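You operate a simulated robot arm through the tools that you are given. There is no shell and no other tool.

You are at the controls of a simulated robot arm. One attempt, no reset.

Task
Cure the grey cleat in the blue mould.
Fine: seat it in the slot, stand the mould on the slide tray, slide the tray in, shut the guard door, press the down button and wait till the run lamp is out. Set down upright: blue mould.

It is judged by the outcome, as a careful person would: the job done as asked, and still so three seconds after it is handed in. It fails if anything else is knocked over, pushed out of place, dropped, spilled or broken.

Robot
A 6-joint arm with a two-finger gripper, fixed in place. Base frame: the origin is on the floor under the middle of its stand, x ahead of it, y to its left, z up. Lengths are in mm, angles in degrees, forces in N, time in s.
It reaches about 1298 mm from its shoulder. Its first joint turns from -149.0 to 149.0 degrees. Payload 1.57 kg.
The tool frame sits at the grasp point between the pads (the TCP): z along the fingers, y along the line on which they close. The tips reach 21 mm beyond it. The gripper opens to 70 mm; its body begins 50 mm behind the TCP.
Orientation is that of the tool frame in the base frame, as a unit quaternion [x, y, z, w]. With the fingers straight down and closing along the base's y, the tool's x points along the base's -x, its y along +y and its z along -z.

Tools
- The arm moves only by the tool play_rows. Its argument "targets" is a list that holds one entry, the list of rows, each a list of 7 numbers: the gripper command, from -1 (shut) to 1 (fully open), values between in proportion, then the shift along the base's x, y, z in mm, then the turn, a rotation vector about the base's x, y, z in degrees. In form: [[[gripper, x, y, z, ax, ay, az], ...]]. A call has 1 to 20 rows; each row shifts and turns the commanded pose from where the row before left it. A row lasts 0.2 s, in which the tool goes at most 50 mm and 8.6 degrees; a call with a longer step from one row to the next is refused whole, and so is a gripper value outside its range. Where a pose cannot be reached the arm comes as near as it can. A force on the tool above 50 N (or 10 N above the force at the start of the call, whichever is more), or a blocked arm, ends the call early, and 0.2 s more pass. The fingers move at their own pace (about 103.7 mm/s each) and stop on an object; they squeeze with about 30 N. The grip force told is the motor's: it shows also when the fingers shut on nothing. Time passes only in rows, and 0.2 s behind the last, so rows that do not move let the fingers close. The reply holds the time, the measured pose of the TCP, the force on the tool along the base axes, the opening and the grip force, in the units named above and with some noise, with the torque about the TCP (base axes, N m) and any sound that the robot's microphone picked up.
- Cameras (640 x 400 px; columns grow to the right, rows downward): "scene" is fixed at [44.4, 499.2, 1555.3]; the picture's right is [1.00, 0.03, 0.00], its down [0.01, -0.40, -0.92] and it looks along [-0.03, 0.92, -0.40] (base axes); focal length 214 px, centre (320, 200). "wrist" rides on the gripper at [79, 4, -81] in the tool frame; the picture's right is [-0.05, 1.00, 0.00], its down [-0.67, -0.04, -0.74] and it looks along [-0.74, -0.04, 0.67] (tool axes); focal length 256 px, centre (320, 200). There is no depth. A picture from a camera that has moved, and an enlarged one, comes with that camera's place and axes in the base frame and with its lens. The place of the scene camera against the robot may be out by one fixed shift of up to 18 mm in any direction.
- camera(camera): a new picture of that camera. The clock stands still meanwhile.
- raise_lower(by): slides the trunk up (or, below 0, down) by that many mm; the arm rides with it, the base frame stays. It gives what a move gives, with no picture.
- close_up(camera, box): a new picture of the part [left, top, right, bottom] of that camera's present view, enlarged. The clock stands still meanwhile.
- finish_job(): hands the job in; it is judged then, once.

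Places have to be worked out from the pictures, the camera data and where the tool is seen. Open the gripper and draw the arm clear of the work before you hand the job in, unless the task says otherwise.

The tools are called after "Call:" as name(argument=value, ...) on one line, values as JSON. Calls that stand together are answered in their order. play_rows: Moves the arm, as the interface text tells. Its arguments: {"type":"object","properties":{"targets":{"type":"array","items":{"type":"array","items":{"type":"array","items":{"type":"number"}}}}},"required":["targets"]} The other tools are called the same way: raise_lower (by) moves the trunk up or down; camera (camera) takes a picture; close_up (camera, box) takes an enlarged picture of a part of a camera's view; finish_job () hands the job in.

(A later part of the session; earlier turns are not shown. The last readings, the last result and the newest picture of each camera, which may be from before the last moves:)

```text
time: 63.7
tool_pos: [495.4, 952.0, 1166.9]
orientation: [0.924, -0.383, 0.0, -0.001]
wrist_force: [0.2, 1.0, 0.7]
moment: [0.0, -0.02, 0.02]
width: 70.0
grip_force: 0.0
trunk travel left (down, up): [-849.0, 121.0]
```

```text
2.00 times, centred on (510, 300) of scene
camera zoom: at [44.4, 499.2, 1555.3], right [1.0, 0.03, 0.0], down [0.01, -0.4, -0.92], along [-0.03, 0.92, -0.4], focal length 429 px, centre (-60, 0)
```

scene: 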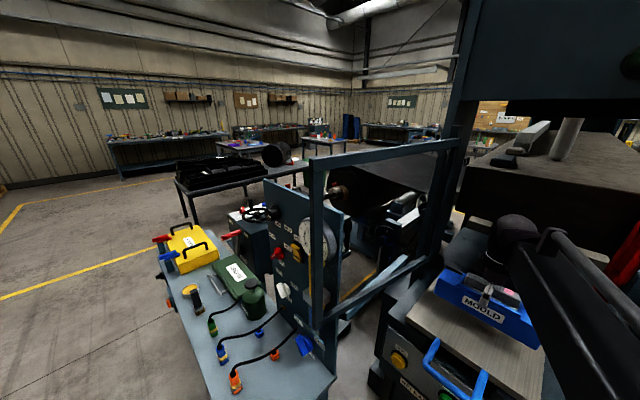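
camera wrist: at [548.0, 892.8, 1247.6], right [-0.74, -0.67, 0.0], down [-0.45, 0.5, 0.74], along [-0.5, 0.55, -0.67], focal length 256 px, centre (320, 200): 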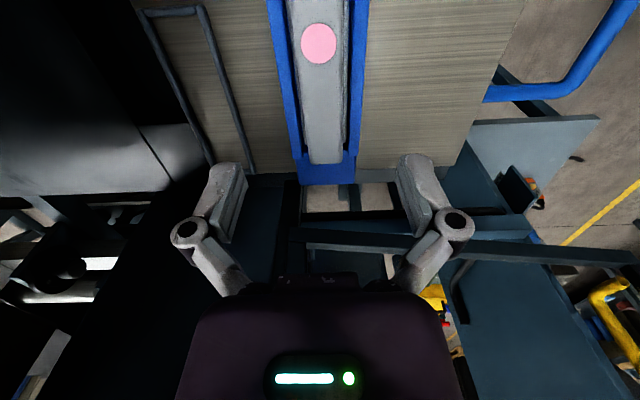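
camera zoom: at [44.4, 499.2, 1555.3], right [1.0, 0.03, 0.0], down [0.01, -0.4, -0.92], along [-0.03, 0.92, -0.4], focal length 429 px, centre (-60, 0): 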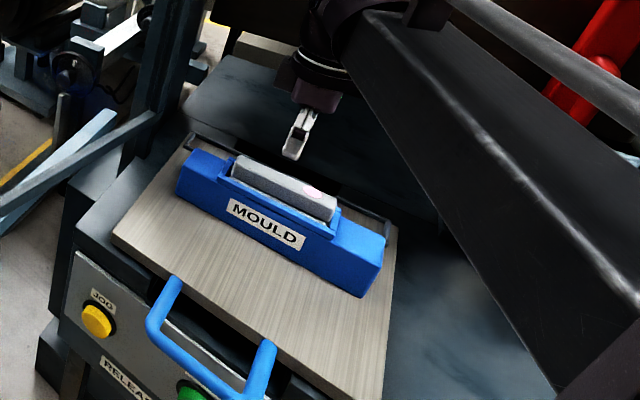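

The mould stands upright on the tray with the cleat in its slot. Now I'll move in front of the tray handle, turning back to yaw 45, to see how to push it.

Call:
play_rows(targets=[[[1, -17.7, -17.4, 0, 0, 0, -8.18], [1, -17.7, -17.4, 0, 0, 0, -8.18], [1, -17.7, -17.4, 0, 0, 0, -8.18], [1, -17.7, -17.4, 0, 0, 0, -8.18], [1, -17.7, -17.4, 0, 0, 0, -8.18], [1, -17.7, -17.4, 0, 0, 0, -8.18], [1, -17.7, -17.4, 0, 0, 0, -8.18], [1, -17.7, -17.4, 0, 0, 0, -8.18], [1, -17.7, -17.4, 0, 0, 0, -8.18], [1, -17.7, -17.4, 0, 0, 0, -8.18], [1, -17.7, -17.4, 0, 0, 0, -8.18], [-1, 0, 0, 0, 0, 0, 0], [-1, 0, 0, 0, 0, 0, 0], [-1, 0, 0, 0, 0, 0, 0]]])

Call:
camera(camera="wrist")

Call:
camera(camera="scene")

```text
time: 66.7
tool_pos: [301.4, 758.4, 1167.7]
orientation: [-0.383, 0.924, 0.001, 0.001]
wrist_force: [-0.1, 0.0, -0.7]
moment: [0.0, -0.02, -0.02]
width: 0.0
grip_force: 29.2
trunk travel left (down, up): [-849.0, 121.0]
```

```text
taken
camera wrist: at [241.8, 706.5, 1247.7], right [-0.67, 0.74, 0.0], down [0.5, 0.45, 0.74], along [0.55, 0.5, -0.67], focal length 256 px, centre (320, 200)
```

wrist: 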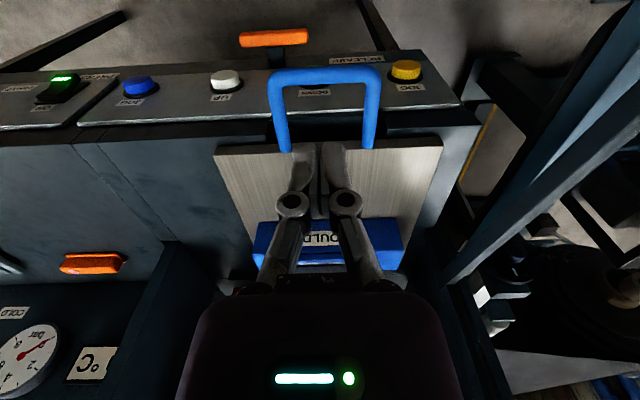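

```text
taken
```

scene: 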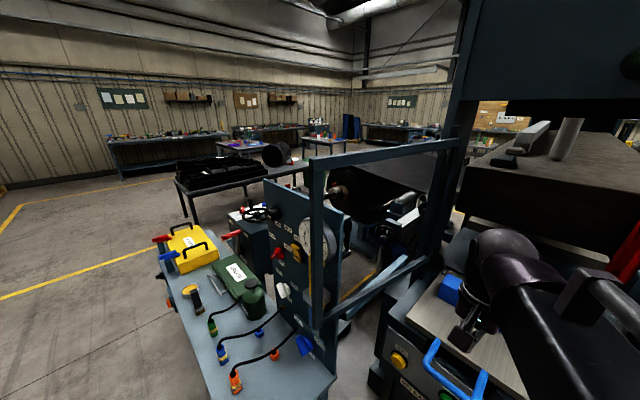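

The fingers are closed. The tray handle's crossbar is near f ≈ 785, r ≈ 328, and it hides the DOWN button. I'll lower 80 mm for a second view to find its height.

Call:
close_up(camera="wrist", box=[220, 30, 460, 180])

Call:
raise_lower(by=-80)

Call:
camera(camera="wrist")

Call:
close_up(camera="wrist", box=[200, 0, 440, 150])

```text
2.67 times, centred on (340, 105) of wrist
camera zoom: at [241.8, 706.5, 1247.7], right [-0.67, 0.74, 0.0], down [0.5, 0.45, 0.74], along [0.55, 0.5, -0.67], focal length 683 px, centre (267, 453)
```

zoom: 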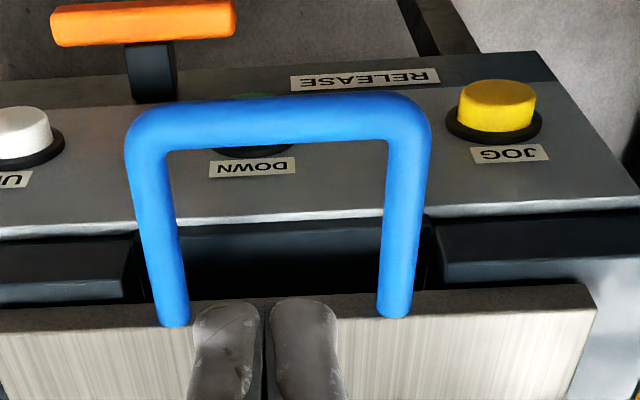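

```text
time: 67.9
tool_pos: [301.6, 758.3, 1086.7]
orientation: [-0.383, 0.924, 0.0, 0.0]
wrist_force: [0.7, 0.2, 0.1]
moment: [0.02, -0.05, -0.02]
width: 0.0
grip_force: 28.6
trunk travel left (down, up): [-769.0, 201.0]
```

```text
taken
camera wrist: at [241.7, 706.2, 1167.9], right [-0.67, 0.74, 0.0], down [0.5, 0.45, 0.74], along [0.55, 0.5, -0.67], focal length 256 px, centre (320, 200)
```

wrist: 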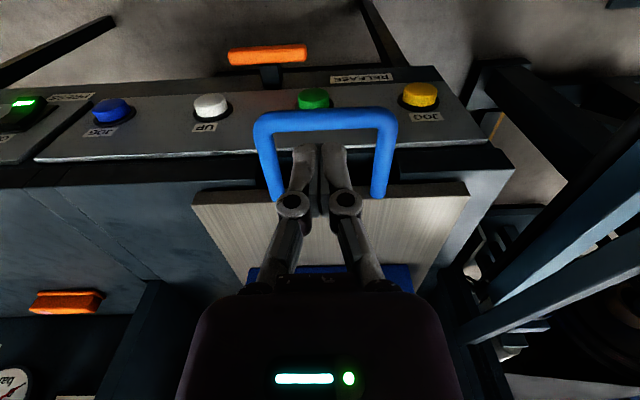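

```text
2.67 times, centred on (320, 75) of wrist
camera zoom: at [241.7, 706.2, 1167.9], right [-0.67, 0.74, 0.0], down [0.5, 0.45, 0.74], along [0.55, 0.5, -0.67], focal length 683 px, centre (320, 533)
```

zoom: 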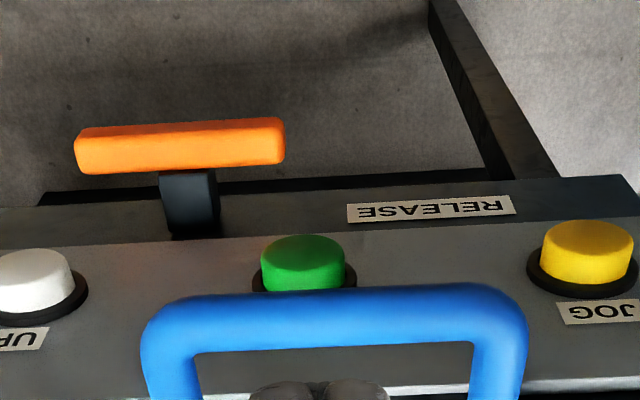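

The crossbar is at about z 988, f 775, and the console lies far below it (z ≈ 850), so there's room for the fingertips. I'll back off 10 mm, lower the closed fingers in front of the crossbar, then push inward.

Call:
play_rows(targets=[[[-1, -9, -5, 0, 0, 0, 0], [-1, 0, 0, 0, 0, 0, 0]]])

Call:
raise_lower(by=-95)

Call:
camera(camera="wrist")

Call:
close_up(camera="scene", box=[380, 200, 640, 400])

```text
time: 68.5
tool_pos: [293.0, 755.0, 1087.0]
orientation: [-0.383, 0.924, 0.001, 0.0]
wrist_force: [0.1, 0.7, -0.1]
moment: [-0.01, 0.02, 0.01]
width: 0.0
grip_force: 28.8
trunk travel left (down, up): [-769.0, 201.0]
```

```text
time: 69.8
tool_pos: [292.9, 755.0, 992.7]
orientation: [-0.383, 0.924, 0.001, 0.0]
wrist_force: [0.8, 0.3, 0.8]
moment: [0.01, 0.0, -0.02]
width: 0.0
grip_force: 28.9
trunk travel left (down, up): [-674.0, 296.0]
```

```text
taken
camera wrist: at [232.8, 701.7, 1072.9], right [-0.67, 0.74, 0.0], down [0.5, 0.45, 0.74], along [0.55, 0.5, -0.67], focal length 256 px, centre (320, 200)
```

wrist: 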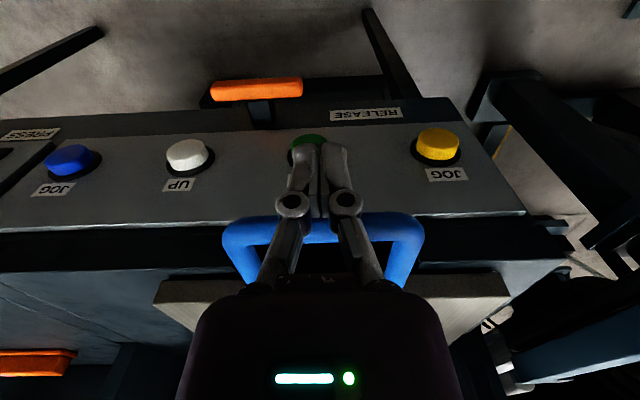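

```text
2.00 times, centred on (510, 300) of scene
camera zoom: at [44.4, 499.2, 1555.3], right [1.0, 0.03, 0.0], down [0.01, -0.4, -0.92], along [-0.03, 0.92, -0.4], focal length 429 px, centre (-60, 0)
```

zoom: 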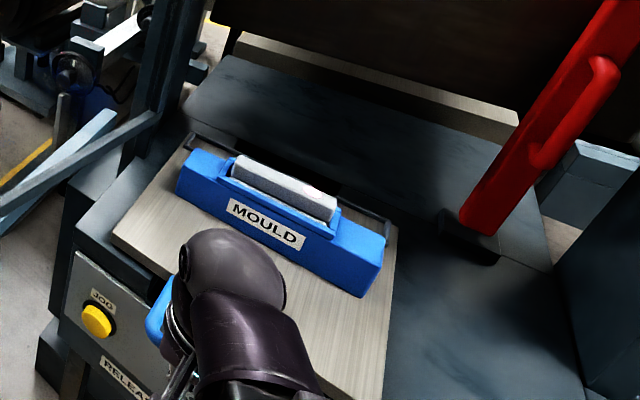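

The fingers are in front of the crossbar at its height. I'll lower 6 mm more for overlap and start pushing gently inward.

Call:
raise_lower(by=-6)

Call:
play_rows(targets=[[[-1, 4, 4, 0, 0, 0, 0], [-1, 4, 4, 0, 0, 0, 0], [-1, 4, 4, 0, 0, 0, 0], [-1, 4, 4, 0, 0, 0, 0], [-1, 4, 4, 0, 0, 0, 0], [-1, 4, 4, 0, 0, 0, 0]]])

Call:
camera(camera="wrist")

```text
time: 70.3
tool_pos: [291.6, 754.3, 986.9]
orientation: [-0.383, 0.924, -0.001, 0.0]
wrist_force: [-0.3, -0.1, 0.5]
moment: [0.04, -0.03, 0.02]
width: 0.0
grip_force: 28.8
trunk travel left (down, up): [-668.0, 302.0]
```

```text
time: 71.8
tool_pos: [316.3, 779.5, 985.8]
orientation: [-0.383, 0.924, 0.0, 0.0]
wrist_force: [-3.4, -0.7, 0.4]
moment: [0.05, 0.0, 0.01]
width: 0.0
grip_force: 28.5
trunk travel left (down, up): [-668.0, 302.0]
```

```text
taken
camera wrist: at [256.3, 726.2, 1066.8], right [-0.67, 0.74, 0.0], down [0.5, 0.45, 0.75], along [0.55, 0.5, -0.67], focal length 256 px, centre (320, 200)
```

wrist: 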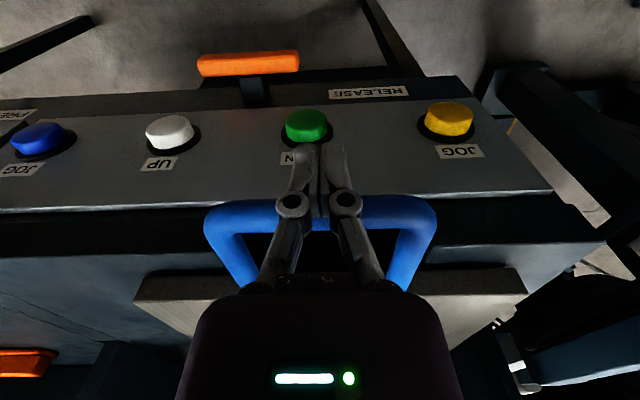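

There's light contact (about 3 N) and the bar is against the fingers. I'll keep pushing the tray in steadily.

Call:
play_rows(targets=[[[-1, 5, 5, 0, 0, 0, 0], [-1, 5, 5, 0, 0, 0, 0], [-1, 5, 5, 0, 0, 0, 0], [-1, 5, 5, 0, 0, 0, 0], [-1, 5, 5, 0, 0, 0, 0], [-1, 5, 5, 0, 0, 0, 0], [-1, 5, 5, 0, 0, 0, 0], [-1, 5, 5, 0, 0, 0, 0], [-1, 5, 5, 0, 0, 0, 0], [-1, 5, 5, 0, 0, 0, 0]]])

Call:
close_up(camera="scene", box=[380, 200, 640, 400])

Call:
camera(camera="wrist")

```text
time: 74.0
tool_pos: [366.8, 828.9, 985.1]
orientation: [-0.383, 0.924, 0.0, 0.0]
wrist_force: [-0.9, 1.2, 0.1]
moment: [0.01, 0.0, 0.0]
width: 0.1
grip_force: 28.7
trunk travel left (down, up): [-668.0, 302.0]
```

```text
2.00 times, centred on (510, 300) of scene
camera zoom: at [44.4, 499.2, 1555.3], right [1.0, 0.03, 0.0], down [0.01, -0.4, -0.92], along [-0.03, 0.92, -0.4], focal length 429 px, centre (-60, 0)
```

zoom: 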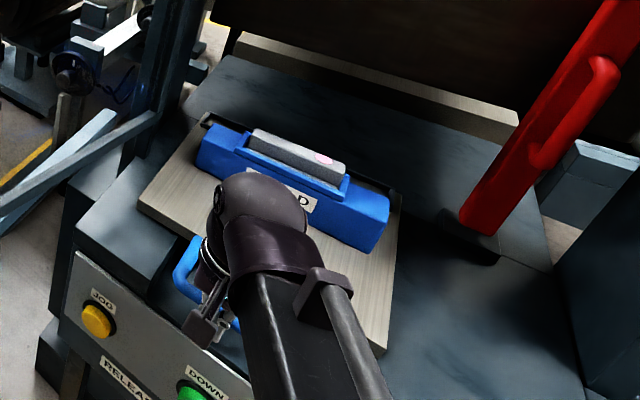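

```text
taken
camera wrist: at [305.9, 776.7, 1066.8], right [-0.67, 0.74, 0.0], down [0.5, 0.45, 0.75], along [0.55, 0.5, -0.67], focal length 256 px, centre (320, 200)
```

wrist: 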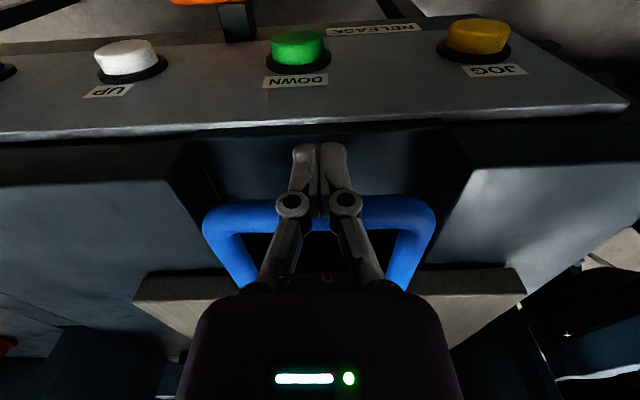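

The tray slides smoothly with the mould standing steady. Continuing inward.

Call:
play_rows(targets=[[[-1, 5, 5, 0, 0, 0, 0], [-1, 5, 5, 0, 0, 0, 0], [-1, 5, 5, 0, 0, 0, 0], [-1, 5, 5, 0, 0, 0, 0], [-1, 5, 5, 0, 0, 0, 0], [-1, 5, 5, 0, 0, 0, 0], [-1, 5, 5, 0, 0, 0, 0], [-1, 5, 5, 0, 0, 0, 0]]])

Call:
close_up(camera="scene", box=[380, 200, 640, 400])

Call:
camera(camera="wrist")

```text
time: 75.8
tool_pos: [406.7, 868.8, 985.9]
orientation: [-0.382, 0.924, 0.0, 0.0]
wrist_force: [-0.6, 0.2, -0.8]
moment: [0.01, 0.01, 0.01]
width: 0.0
grip_force: 28.8
trunk travel left (down, up): [-668.0, 302.0]
```

```text
2.00 times, centred on (510, 300) of scene
camera zoom: at [44.4, 499.2, 1555.3], right [1.0, 0.03, 0.0], down [0.01, -0.4, -0.92], along [-0.03, 0.92, -0.4], focal length 429 px, centre (-60, 0)
```

zoom: 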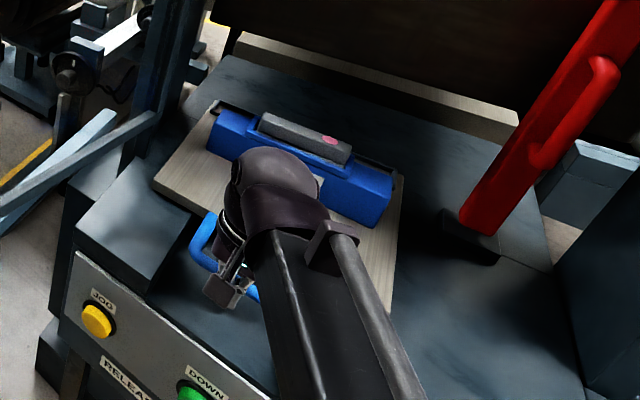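

```text
taken
camera wrist: at [346.9, 815.8, 1066.8], right [-0.67, 0.74, 0.0], down [0.5, 0.45, 0.75], along [0.55, 0.5, -0.67], focal length 256 px, centre (320, 200)
```

wrist: 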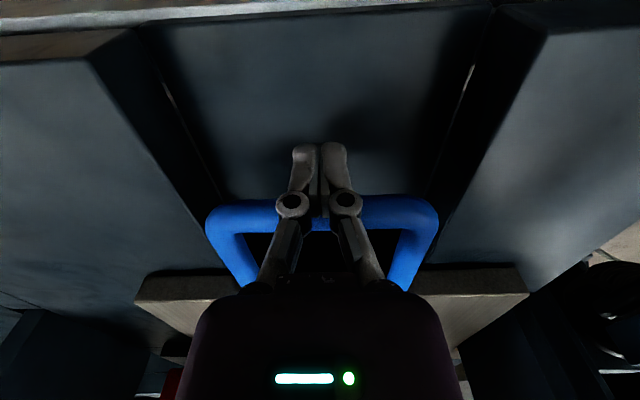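

Still sliding freely, about 150 mm in. I'll continue and watch the force for the end stop.

Call:
play_rows(targets=[[[-1, 5, 5, 0, 0, 0, 0], [-1, 5, 5, 0, 0, 0, 0], [-1, 5, 5, 0, 0, 0, 0], [-1, 5, 5, 0, 0, 0, 0], [-1, 5, 5, 0, 0, 0, 0], [-1, 5, 5, 0, 0, 0, 0], [-1, 5, 5, 0, 0, 0, 0], [-1, 5, 5, 0, 0, 0, 0]]])

Call:
close_up(camera="scene", box=[380, 150, 640, 350])

Call:
camera(camera="wrist")

```text
time: 77.5
tool_pos: [445.4, 906.5, 988.4]
orientation: [-0.382, 0.924, 0.0, 0.0]
wrist_force: [-1.3, -0.1, 0.2]
moment: [-0.01, -0.02, 0.02]
width: 0.2
grip_force: 28.7
trunk travel left (down, up): [-668.0, 302.0]
```

```text
2.00 times, centred on (510, 250) of scene
camera zoom: at [44.4, 499.2, 1555.3], right [1.0, 0.03, 0.0], down [0.01, -0.4, -0.92], along [-0.03, 0.92, -0.4], focal length 429 px, centre (-60, 100)
```

zoom: 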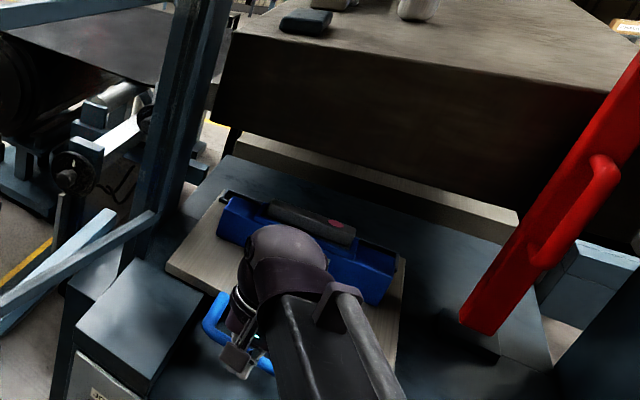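

```text
taken
camera wrist: at [385.7, 854.7, 1066.8], right [-0.67, 0.74, 0.0], down [0.5, 0.45, 0.75], along [0.55, 0.5, -0.67], focal length 256 px, centre (320, 200)
```

wrist: 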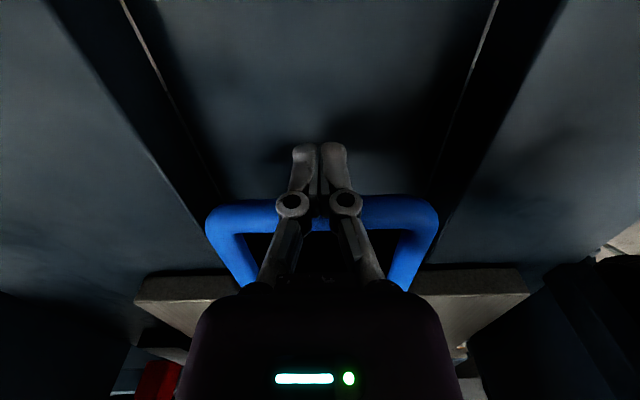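

About 200 mm in and still free. Continuing in shorter bursts.

Call:
play_rows(targets=[[[-1, 5, 5, 0, 0, 0, 0], [-1, 5, 5, 0, 0, 0, 0], [-1, 5, 5, 0, 0, 0, 0], [-1, 5, 5, 0, 0, 0, 0], [-1, 5, 5, 0, 0, 0, 0], [-1, 5, 5, 0, 0, 0, 0]]])

Call:
close_up(camera="scene", box=[380, 150, 640, 350])

Call:
camera(camera="wrist")

```text
time: 79.0
tool_pos: [476.9, 937.3, 987.4]
orientation: [-0.382, 0.924, 0.001, 0.0]
wrist_force: [-1.3, -1.3, -0.1]
moment: [-0.01, 0.02, 0.01]
width: 0.2
grip_force: 28.0
trunk travel left (down, up): [-668.0, 302.0]
```

```text
2.00 times, centred on (510, 250) of scene
camera zoom: at [44.4, 499.2, 1555.3], right [1.0, 0.03, 0.0], down [0.01, -0.4, -0.92], along [-0.03, 0.92, -0.4], focal length 429 px, centre (-60, 100)
```

zoom: 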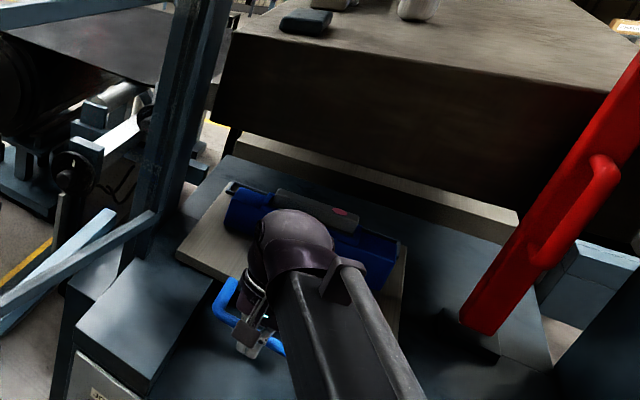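

```text
taken
camera wrist: at [416.8, 885.1, 1066.8], right [-0.67, 0.74, 0.0], down [0.5, 0.45, 0.75], along [0.55, 0.5, -0.67], focal length 256 px, centre (320, 200)
```

wrist: 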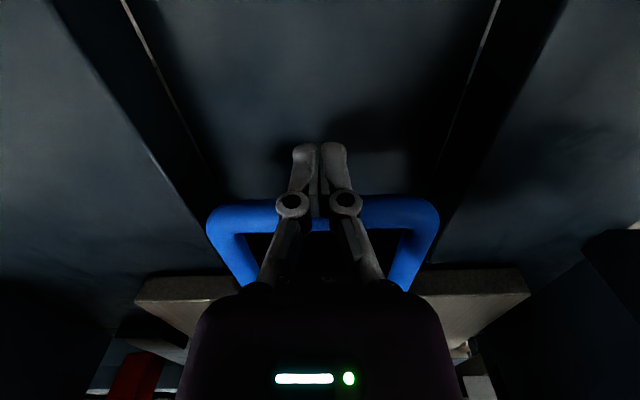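

About 246 mm in. I'll keep pushing until the stop is felt.

Call:
play_rows(targets=[[[-1, 5, 5, 0, 0, 0, 0], [-1, 5, 5, 0, 0, 0, 0], [-1, 5, 5, 0, 0, 0, 0], [-1, 5, 5, 0, 0, 0, 0], [-1, 5, 5, 0, 0, 0, 0], [-1, 5, 5, 0, 0, 0, 0]]])

Call:
close_up(camera="scene", box=[380, 150, 640, 350])

Call:
camera(camera="wrist")

```text
time: 80.3
tool_pos: [505.2, 967.5, 984.8]
orientation: [-0.383, 0.924, 0.001, 0.0]
wrist_force: [-0.3, -1.5, -0.4]
moment: [-0.04, 0.0, 0.01]
width: 0.1
grip_force: 28.4
trunk travel left (down, up): [-668.0, 302.0]
```

```text
2.00 times, centred on (510, 250) of scene
camera zoom: at [44.4, 499.2, 1555.3], right [1.0, 0.03, 0.0], down [0.01, -0.4, -0.92], along [-0.03, 0.92, -0.4], focal length 429 px, centre (-60, 100)
```

zoom: 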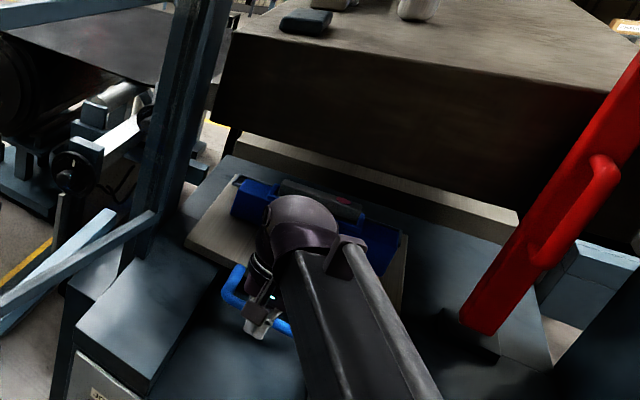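

```text
taken
camera wrist: at [446.1, 915.9, 1066.8], right [-0.67, 0.74, 0.0], down [0.5, 0.45, 0.75], along [0.55, 0.5, -0.67], focal length 256 px, centre (320, 200)
```

wrist: 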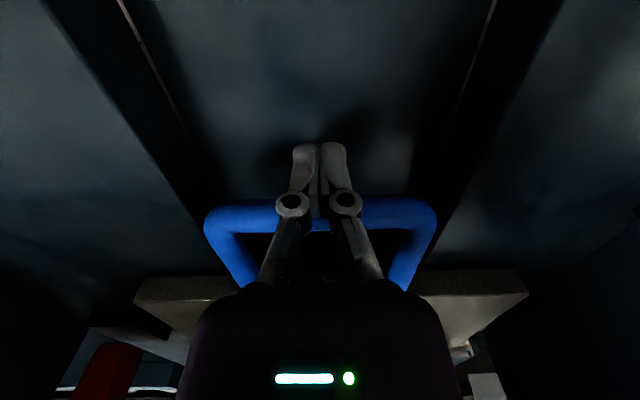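

About 287 mm in, still with almost no resistance. I'll continue carefully with an eye on the wrist's clearance to the platen.

Call:
play_rows(targets=[[[-1, 5, 5, 0, 0, 0, 0], [-1, 5, 5, 0, 0, 0, 0], [-1, 5, 5, 0, 0, 0, 0], [-1, 5, 5, 0, 0, 0, 0], [-1, 5, 5, 0, 0, 0, 0]]])

Call:
camera(camera="scene")

Call:
camera(camera="wrist")

```text
time: 81.5
tool_pos: [531.9, 994.7, 986.3]
orientation: [-0.382, 0.924, 0.0, 0.001]
wrist_force: [-0.6, -0.8, 0.0]
moment: [0.0, 0.01, -0.02]
width: 0.0
grip_force: 28.6
trunk travel left (down, up): [-668.0, 302.0]
```

```text
taken
```

scene: 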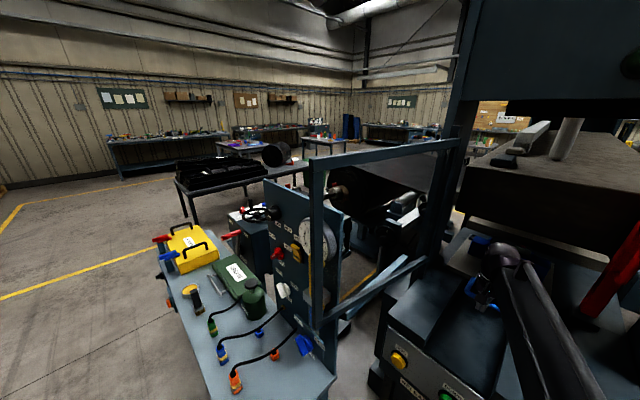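

```text
taken
camera wrist: at [471.8, 941.6, 1066.7], right [-0.67, 0.74, 0.0], down [0.5, 0.45, 0.75], along [0.55, 0.5, -0.67], focal length 256 px, centre (320, 200)
```

wrist: 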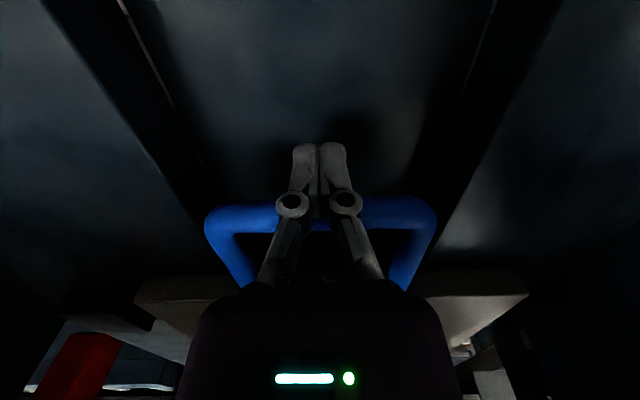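

I'll zoom in to see where the mould and tray now are relative to the platen.

Call:
close_up(camera="scene", box=[430, 190, 640, 330])

Call:
close_up(camera="wrist", box=[20, 220, 300, 400])

Call:
close_up(camera="wrist", box=[380, 200, 640, 400])

```text
2.86 times, centred on (535, 260) of scene
camera zoom: at [44.4, 499.2, 1555.3], right [1.0, 0.03, 0.0], down [0.01, -0.4, -0.92], along [-0.03, 0.92, -0.4], focal length 613 px, centre (-294, 29)
```

zoom: 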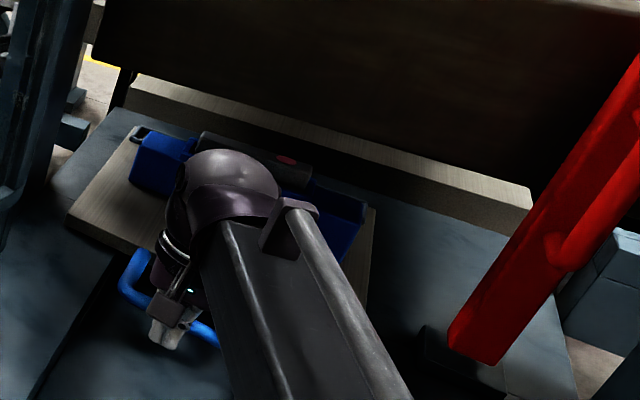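

```text
2.22 times, centred on (160, 310) of wrist
camera zoom: at [471.8, 941.6, 1066.7], right [-0.67, 0.74, 0.0], down [0.5, 0.45, 0.75], along [0.55, 0.5, -0.67], focal length 569 px, centre (676, -44)
```

zoom: 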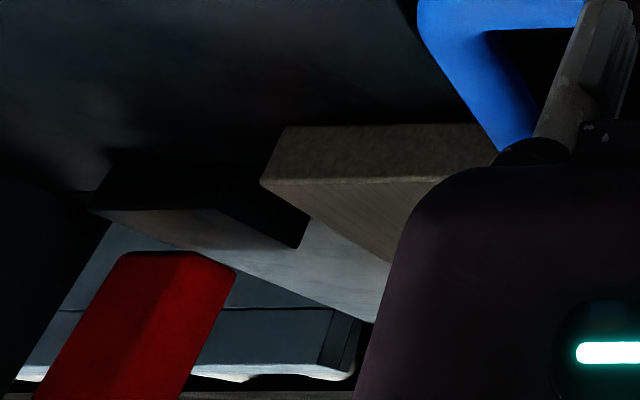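

```text
2.00 times, centred on (510, 300) of wrist
camera zoom: at [471.8, 941.6, 1066.7], right [-0.67, 0.74, 0.0], down [0.5, 0.45, 0.75], along [0.55, 0.5, -0.67], focal length 512 px, centre (-60, 0)
```

zoom: 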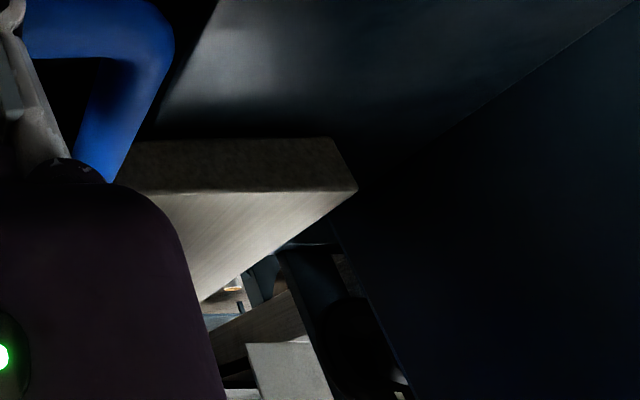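

The mould is now about level with the front of the upper platen. Before pushing it underneath I want to check headroom and travel. I'll lift off, back away, and look into the press from the front at low height.

Call:
raise_lower(by=80)

Call:
play_rows(targets=[[[-1, -28, -28, 0, 0, 0, 0], [-1, -28, -28, 0, 0, 0, 0], [-1, -28, -28, 0, 0, 0, 0], [-1, -28, -28, 0, 0, 0, 0], [-1, -28, -28, 0, 5.66, -5.66, 0], [-1, -28, -28, 0, 5.66, -5.66, 0], [-1, -28, -28, 0, 5.66, -5.66, 0], [-1, -28, -28, 0, 5.66, -5.66, 0], [-1, 0, 0, 0, 5.66, -5.66, 0], [-1, 0, 0, 0, 0, 0, 0]]])

Call:
camera(camera="wrist")

Call:
close_up(camera="wrist", box=[160, 40, 480, 240])

```text
time: 82.7
tool_pos: [531.2, 993.9, 1065.4]
orientation: [-0.383, 0.924, 0.0, 0.0]
wrist_force: [-0.1, 0.5, -0.3]
moment: [0.02, 0.01, -0.02]
width: 0.1
grip_force: 29.3
trunk travel left (down, up): [-748.0, 222.0]
```

```text
time: 84.9
tool_pos: [303.8, 768.7, 1109.4]
orientation: [-0.359, 0.868, 0.132, 0.317]
wrist_force: [0.3, -0.1, -0.1]
moment: [-0.02, 0.04, -0.02]
width: 0.1
grip_force: 29.0
out of reach, approached as far as the arm can: row 6, 7, 8, 9
trunk travel left (down, up): [-748.0, 222.0]
```

```text
taken
camera wrist: at [220.7, 692.5, 1120.3], right [-0.68, 0.73, 0.03], down [0.05, 0.0, 1.0], along [0.73, 0.68, -0.03], focal length 256 px, centre (320, 200)
```

wrist: 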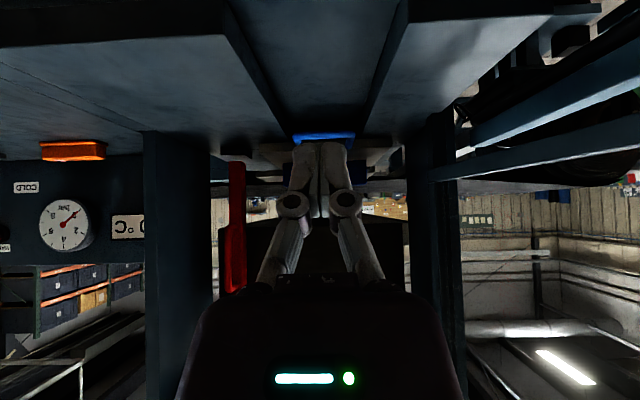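

```text
2.00 times, centred on (320, 140) of wrist
camera zoom: at [220.7, 692.5, 1120.3], right [-0.68, 0.73, 0.03], down [0.05, 0.0, 1.0], along [0.73, 0.68, -0.03], focal length 512 px, centre (320, 320)
```

zoom: 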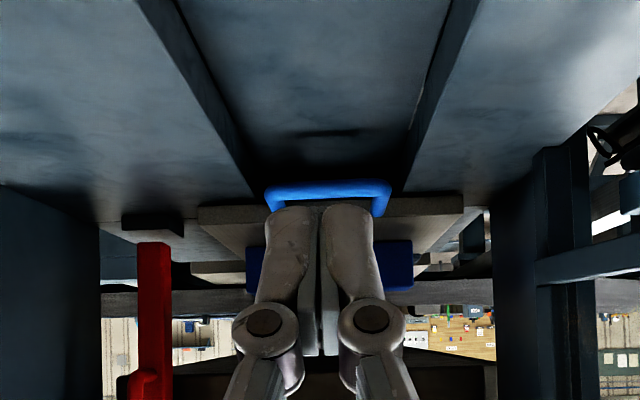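

The fingers block the centre, so I'll open the gripper to see between them and look into the press again.

Call:
play_rows(targets=[[[1, 0, 0, 0, 0, 0, 0], [1, 0, 0, 0, 0, 0, 0], [1, 0, 0, 0, 0, 0, 0]]])

Call:
close_up(camera="wrist", box=[200, 110, 440, 260])

Call:
close_up(camera="wrist", box=[230, 120, 330, 200])

Call:
close_up(camera="wrist", box=[310, 120, 410, 200])

```text
time: 85.7
tool_pos: [304.6, 768.5, 1108.3]
orientation: [-0.359, 0.868, 0.131, 0.317]
wrist_force: [-0.7, -0.2, 0.6]
moment: [-0.02, -0.01, 0.01]
width: 69.9
grip_force: 0.1
trunk travel left (down, up): [-748.0, 222.0]
```

```text
2.67 times, centred on (320, 185) of wrist
camera zoom: at [220.9, 692.4, 1120.3], right [-0.68, 0.73, 0.03], down [0.05, 0.0, 1.0], along [0.73, 0.68, -0.03], focal length 683 px, centre (320, 240)
```

zoom: 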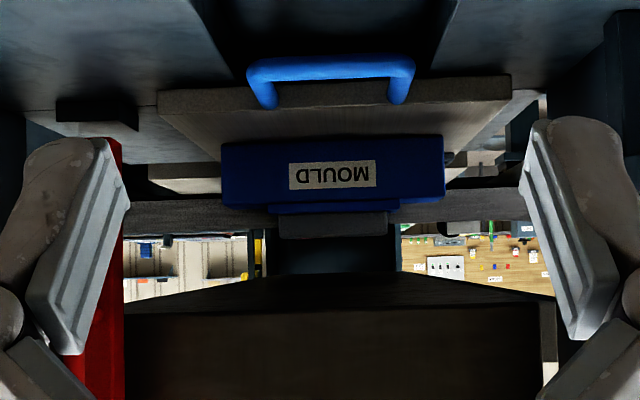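

```text
5.00 times, centred on (280, 160) of wrist
camera zoom: at [220.9, 692.4, 1120.3], right [-0.68, 0.73, 0.03], down [0.05, 0.0, 1.0], along [0.73, 0.68, -0.03], focal length 1280 px, centre (520, 400)
```

zoom: 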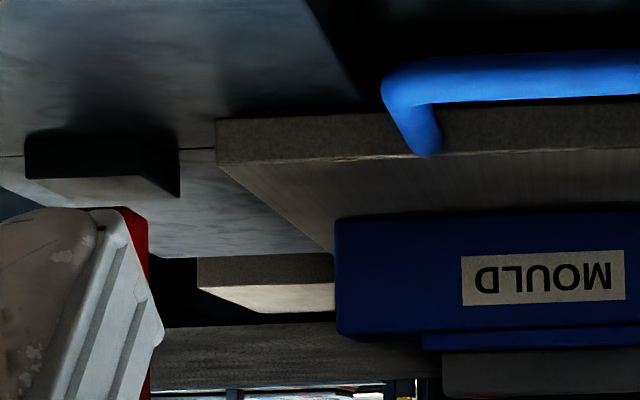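

```text
5.00 times, centred on (360, 160) of wrist
camera zoom: at [220.9, 692.4, 1120.3], right [-0.68, 0.73, 0.03], down [0.05, 0.0, 1.0], along [0.73, 0.68, -0.03], focal length 1280 px, centre (120, 400)
```

zoom: 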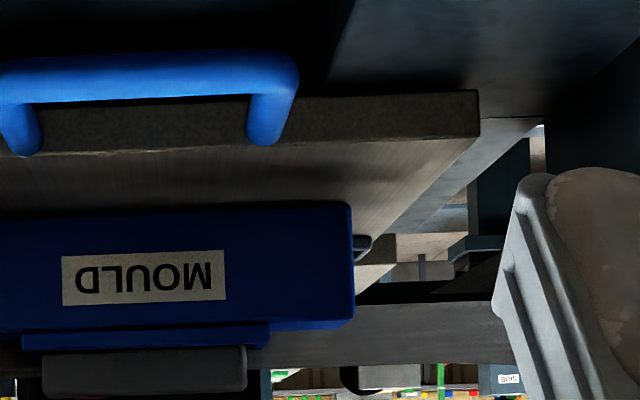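

Now I can see the mould from the front, with the lower platen behind the tray at the same level. I'll zoom in on the upper platen's underside and the rear to judge depth and headroom.

Call:
close_up(camera="wrist", box=[235, 185, 325, 245])

Call:
close_up(camera="wrist", box=[315, 185, 405, 245])

Call:
close_up(camera="scene", box=[430, 90, 640, 330])

```text
6.67 times, centred on (280, 215) of wrist
camera zoom: at [220.9, 692.4, 1120.3], right [-0.68, 0.73, 0.03], down [0.05, 0.0, 1.0], along [0.73, 0.68, -0.03], focal length 1707 px, centre (587, 100)
```

zoom: 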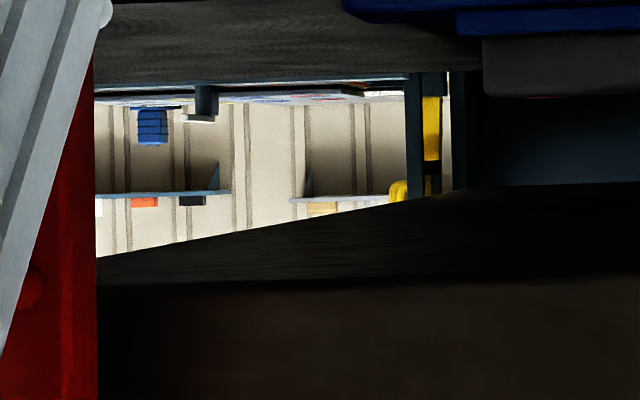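

```text
6.67 times, centred on (360, 215) of wrist
camera zoom: at [220.9, 692.4, 1120.3], right [-0.68, 0.73, 0.03], down [0.05, 0.0, 1.0], along [0.73, 0.68, -0.03], focal length 1707 px, centre (53, 100)
```

zoom: 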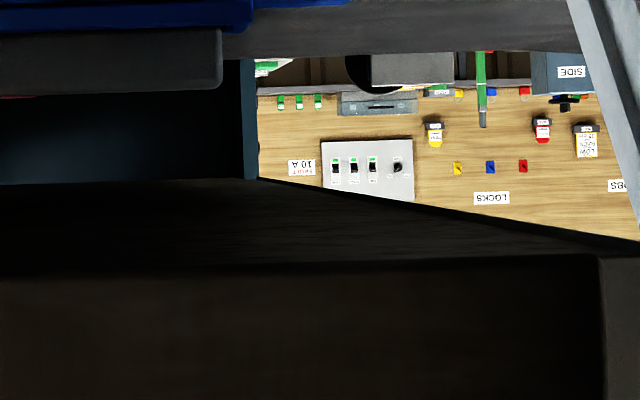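

```text
1.67 times, centred on (535, 210) of scene
camera zoom: at [44.4, 499.2, 1555.3], right [1.0, 0.03, 0.0], down [0.01, -0.4, -0.92], along [-0.03, 0.92, -0.4], focal length 358 px, centre (-38, 183)
```

zoom: 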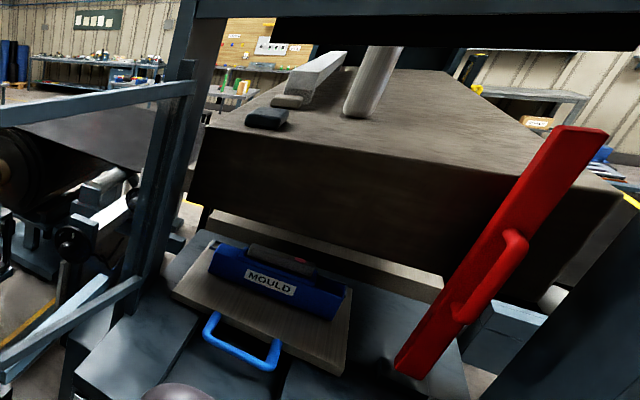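

The upper platen starts at about f 1317 with its underside near z 1160, so the mould has roughly 70 mm of headroom. The tray can go a bit further, up to the lower platen. I'll go back to the handle and push until it stops.

Call:
play_rows(targets=[[[-1, 18, 18, 0, -5.66, 5.66, 0], [-1, 18, 18, 0, -5.66, 5.66, 0], [-1, 18, 18, 0, -5.66, 5.66, 0], [-1, 18, 18, 0, -5.66, 5.66, 0], [-1, 18, 18, 0, -5.66, 5.66, 0], [-1, 24, 24, 0, 0, 0, 0], [-1, 24, 24, 0, 0, 0, 0], [-1, 24, 24, 0, 0, 0, 0], [-1, 24, 24, 0, 0, 0, 0], [-1, 22, 22, 0, 0, 0, 0], [-1, 0, 0, 0, 0, 0, 0]]])

Call:
camera(camera="wrist")

```text
time: 88.1
tool_pos: [516.2, 977.3, 1066.1]
orientation: [-0.382, 0.924, 0.001, 0.0]
wrist_force: [-0.7, -0.3, 0.5]
moment: [0.0, -0.01, -0.05]
width: 0.1
grip_force: 28.2
out of reach, approached as far as the arm can: row 1, 2, 3, 4, 7, 10
trunk travel left (down, up): [-748.0, 222.0]
```

```text
taken
camera wrist: at [456.6, 923.9, 1147.0], right [-0.67, 0.74, 0.0], down [0.5, 0.45, 0.74], along [0.55, 0.5, -0.67], focal length 256 px, centre (320, 200)
```

wrist: 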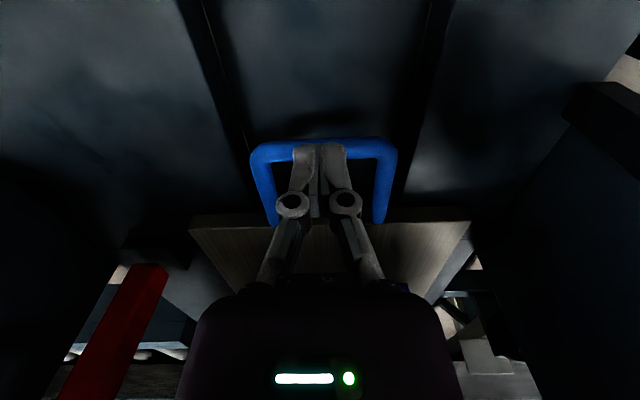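

The fingertips are about 18 mm short of the crossbar. Lowering, then pushing on.

Call:
raise_lower(by=-80)

Call:
play_rows(targets=[[[-1, 4, 4, 0, 0, 0, 0], [-1, 4, 4, 0, 0, 0, 0], [-1, 4, 4, 0, 0, 0, 0], [-1, 4, 4, 0, 0, 0, 0], [-1, 4, 4, 0, 0, 0, 0], [-1, 4, 4, 0, 0, 0, 0], [-1, 4, 4, 0, 0, 0, 0], [-1, 4, 4, 0, 0, 0, 0]]])

Call:
camera(camera="wrist")

```text
time: 89.3
tool_pos: [517.2, 975.7, 986.0]
orientation: [-0.383, 0.924, 0.0, 0.0]
wrist_force: [-0.1, 0.7, 0.2]
moment: [0.03, -0.01, -0.02]
width: 0.0
grip_force: 29.0
trunk travel left (down, up): [-668.0, 302.0]
```

```text
time: 91.1
tool_pos: [538.7, 999.0, 987.5]
orientation: [-0.383, 0.924, 0.0, 0.001]
wrist_force: [-0.5, -0.4, -0.1]
moment: [-0.03, -0.03, 0.03]
width: 0.0
grip_force: 29.0
out of reach, approached as far as the arm can: row 7, 8
trunk travel left (down, up): [-668.0, 302.0]
```

```text
taken
camera wrist: at [479.2, 946.5, 1066.7], right [-0.67, 0.74, 0.0], down [0.5, 0.44, 0.75], along [0.55, 0.5, -0.67], focal length 256 px, centre (320, 200)
```

wrist: 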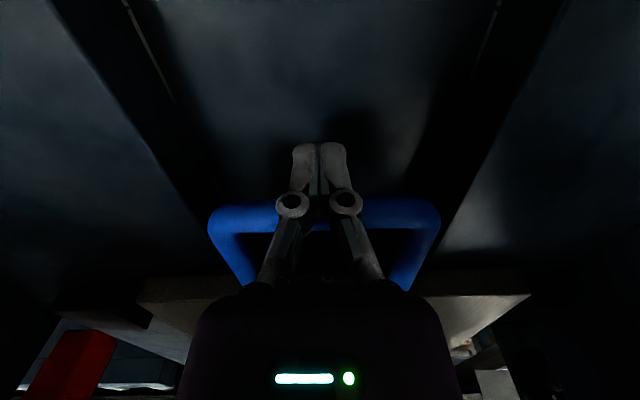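

The arm is at its outward limit with the tool vertical (about 1135 mm), and the tray still hasn't met its stop. I'll back off a little and tilt the fingers toward the press for extra reach.

Call:
play_rows(targets=[[[-1, -12, -12, 0, 0, 0, 0], [-1, -12, -12, 0, 0, 0, 0], [-1, 0, 0, 0, 5.66, -5.66, 0], [-1, 0, 0, 0, 5.66, -5.66, 0], [-1, 0, 0, 0, 5.66, -5.66, 0], [-1, 0, 0, 0, 0, 0, 0]]])

Call:
camera(camera="wrist")

```text
time: 92.5
tool_pos: [515.6, 974.5, 1002.2]
orientation: [-0.375, 0.903, 0.08, 0.193]
wrist_force: [0.0, 0.1, -0.5]
moment: [0.0, -0.01, 0.03]
width: 0.0
grip_force: 28.7
out of reach, approached as far as the arm can: row 4, 5
trunk travel left (down, up): [-668.0, 302.0]
```

```text
taken
camera wrist: at [437.0, 903.6, 1043.4], right [-0.67, 0.74, 0.02], down [0.24, 0.19, 0.95], along [0.7, 0.64, -0.31], focal length 256 px, centre (320, 200)
```

wrist: 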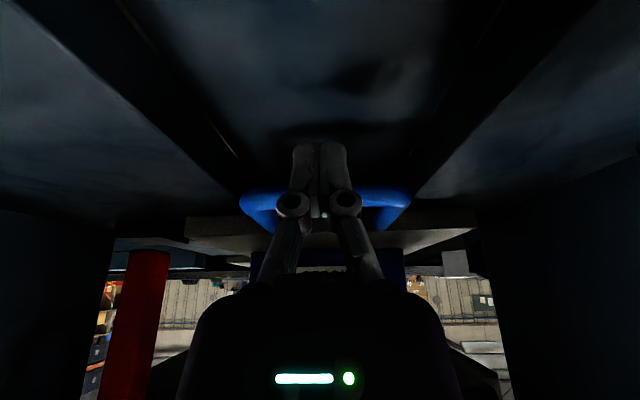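

Lowering 16 mm to bring the fingers back to crossbar height, then pushing further in.

Call:
raise_lower(by=-16)

Call:
play_rows(targets=[[[-1, 4, 4, 0, 0, 0, 0], [-1, 4, 4, 0, 0, 0, 0], [-1, 4, 4, 0, 0, 0, 0], [-1, 4, 4, 0, 0, 0, 0], [-1, 4, 4, 0, 0, 0, 0], [-1, 4, 4, 0, 0, 0, 0], [-1, 4, 4, 0, 0, 0, 0], [-1, 4, 4, 0, 0, 0, 0]]])

Call:
camera(camera="wrist")

Call:
close_up(camera="scene", box=[430, 190, 640, 330])

```text
time: 93.1
tool_pos: [515.9, 974.0, 986.1]
orientation: [-0.374, 0.904, 0.079, 0.192]
wrist_force: [0.0, 0.2, 0.1]
moment: [0.02, -0.01, 0.0]
width: 0.0
grip_force: 28.2
trunk travel left (down, up): [-652.0, 318.0]
```

```text
time: 94.9
tool_pos: [547.4, 1006.5, 987.0]
orientation: [-0.375, 0.904, 0.079, 0.192]
wrist_force: [-1.3, -1.0, -1.8]
moment: [-0.03, 0.03, 0.02]
width: 0.0
grip_force: 28.7
trunk travel left (down, up): [-652.0, 318.0]
```

```text
taken
camera wrist: at [469.5, 935.7, 1027.5], right [-0.67, 0.74, 0.02], down [0.24, 0.19, 0.95], along [0.7, 0.64, -0.31], focal length 256 px, centre (320, 200)
```

wrist: 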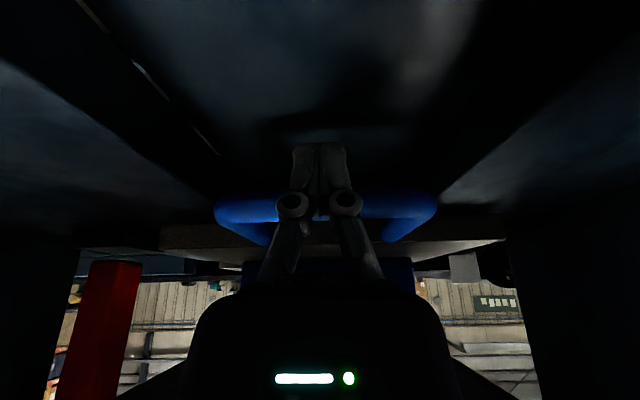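

```text
2.86 times, centred on (535, 260) of scene
camera zoom: at [44.4, 499.2, 1555.3], right [1.0, 0.03, 0.0], down [0.01, -0.4, -0.92], along [-0.03, 0.92, -0.4], focal length 613 px, centre (-294, 29)
```

zoom: 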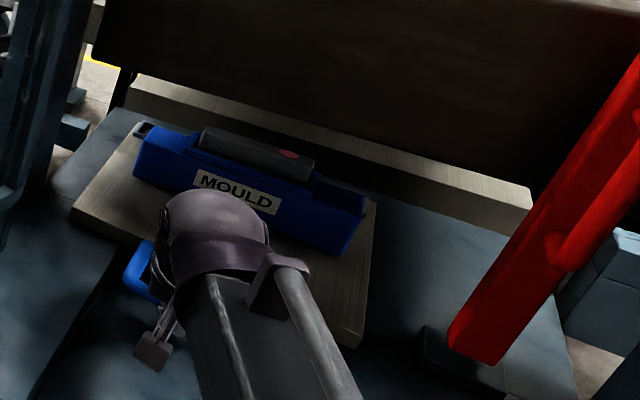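

In contact and still moving. Pushing on until the stop.

Call:
play_rows(targets=[[[-1, 4, 4, 0, 0, 0, 0], [-1, 4, 4, 0, 0, 0, 0], [-1, 4, 4, 0, 0, 0, 0], [-1, 4, 4, 0, 0, 0, 0], [-1, 4, 4, 0, 0, 0, 0], [-1, 4, 4, 0, 0, 0, 0]]])

Call:
close_up(camera="scene", box=[430, 190, 640, 330])

Call:
camera(camera="wrist")

```text
time: 96.3
tool_pos: [572.2, 1031.7, 987.5]
orientation: [-0.375, 0.903, 0.08, 0.192]
wrist_force: [0.4, -1.3, -1.3]
moment: [-0.02, 0.02, 0.01]
width: 0.0
grip_force: 28.4
trunk travel left (down, up): [-652.0, 318.0]
```

```text
2.86 times, centred on (535, 260) of scene
camera zoom: at [44.4, 499.2, 1555.3], right [1.0, 0.03, 0.0], down [0.01, -0.4, -0.92], along [-0.03, 0.92, -0.4], focal length 613 px, centre (-294, 29)
```

zoom: 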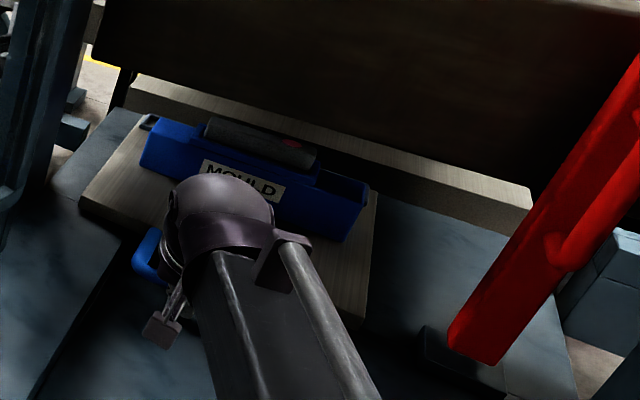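

```text
taken
camera wrist: at [493.5, 959.9, 1027.5], right [-0.67, 0.74, 0.02], down [0.24, 0.19, 0.95], along [0.7, 0.64, -0.31], focal length 256 px, centre (320, 200)
```

wrist: 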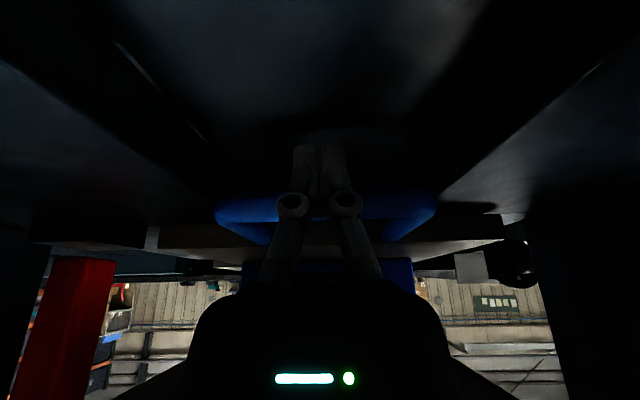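

Moved about 375 mm in total, with no stop yet. Continuing.

Call:
play_rows(targets=[[[-1, 4, 4, 0, 0, 0, 0], [-1, 4, 4, 0, 0, 0, 0], [-1, 4, 4, 0, 0, 0, 0], [-1, 4, 4, 0, 0, 0, 0], [-1, 4, 4, 0, 0, 0, 0], [-1, 0, 0, 0, 0, 0, 0]]])

Call:
close_up(camera="scene", box=[430, 190, 640, 330])

```text
time: 97.7
tool_pos: [590.8, 1051.1, 987.5]
orientation: [-0.374, 0.904, 0.08, 0.193]
wrist_force: [0.2, 0.8, 0.4]
moment: [0.0, -0.03, -0.02]
width: 0.2
grip_force: 28.6
trunk travel left (down, up): [-652.0, 318.0]
```

```text
2.86 times, centred on (535, 260) of scene
camera zoom: at [44.4, 499.2, 1555.3], right [1.0, 0.03, 0.0], down [0.01, -0.4, -0.92], along [-0.03, 0.92, -0.4], focal length 613 px, centre (-294, 29)
```

zoom: 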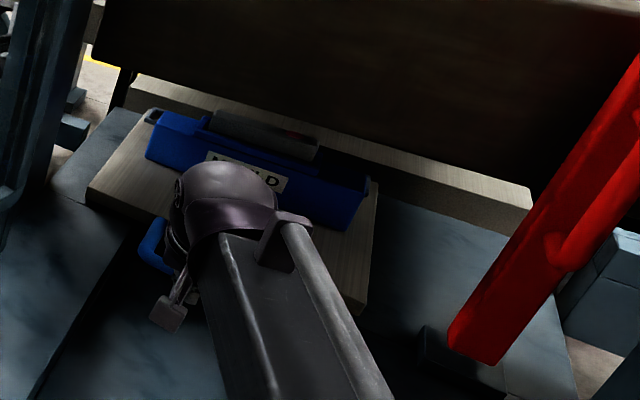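

The tray's rear is now close to the lower platen. Pushing a little further in smaller steps.

Call:
play_rows(targets=[[[-1, 3, 3, 0, 0, 0, 0], [-1, 3, 3, 0, 0, 0, 0], [-1, 3, 3, 0, 0, 0, 0], [-1, 3, 3, 0, 0, 0, 0], [-1, 3, 3, 0, 0, 0, 0], [-1, 0, 0, 0, 0, 0, 0]]])

Call:
close_up(camera="scene", box=[430, 190, 640, 330])

Call:
camera(camera="wrist")

```text
time: 99.1
tool_pos: [590.7, 1051.9, 986.8]
orientation: [-0.375, 0.904, 0.079, 0.192]
wrist_force: [-23.2, -15.7, -14.9]
moment: [0.01, 0.07, 0.12]
width: 6.2
grip_force: 28.7
out of reach, approached as far as the arm can: row 2, 3, 4, 5
trunk travel left (down, up): [-652.0, 318.0]
```

```text
2.86 times, centred on (535, 260) of scene
camera zoom: at [44.4, 499.2, 1555.3], right [1.0, 0.03, 0.0], down [0.01, -0.4, -0.92], along [-0.03, 0.92, -0.4], focal length 613 px, centre (-294, 29)
```

zoom: 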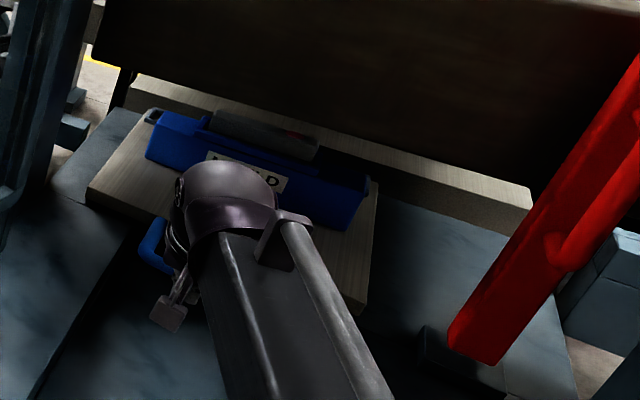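

```text
taken
camera wrist: at [513.0, 980.5, 1028.0], right [-0.67, 0.74, 0.02], down [0.24, 0.19, 0.95], along [0.7, 0.64, -0.31], focal length 256 px, centre (320, 200)
```

wrist: 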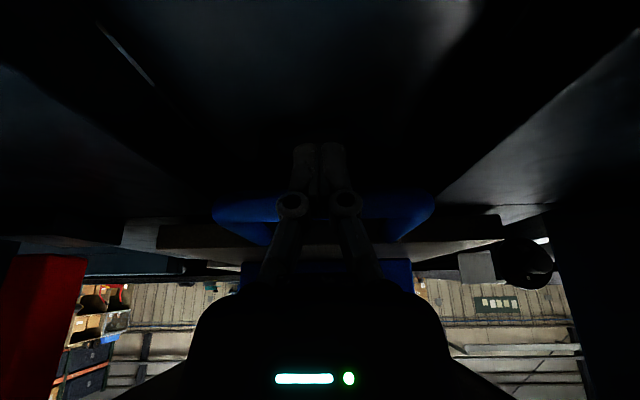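

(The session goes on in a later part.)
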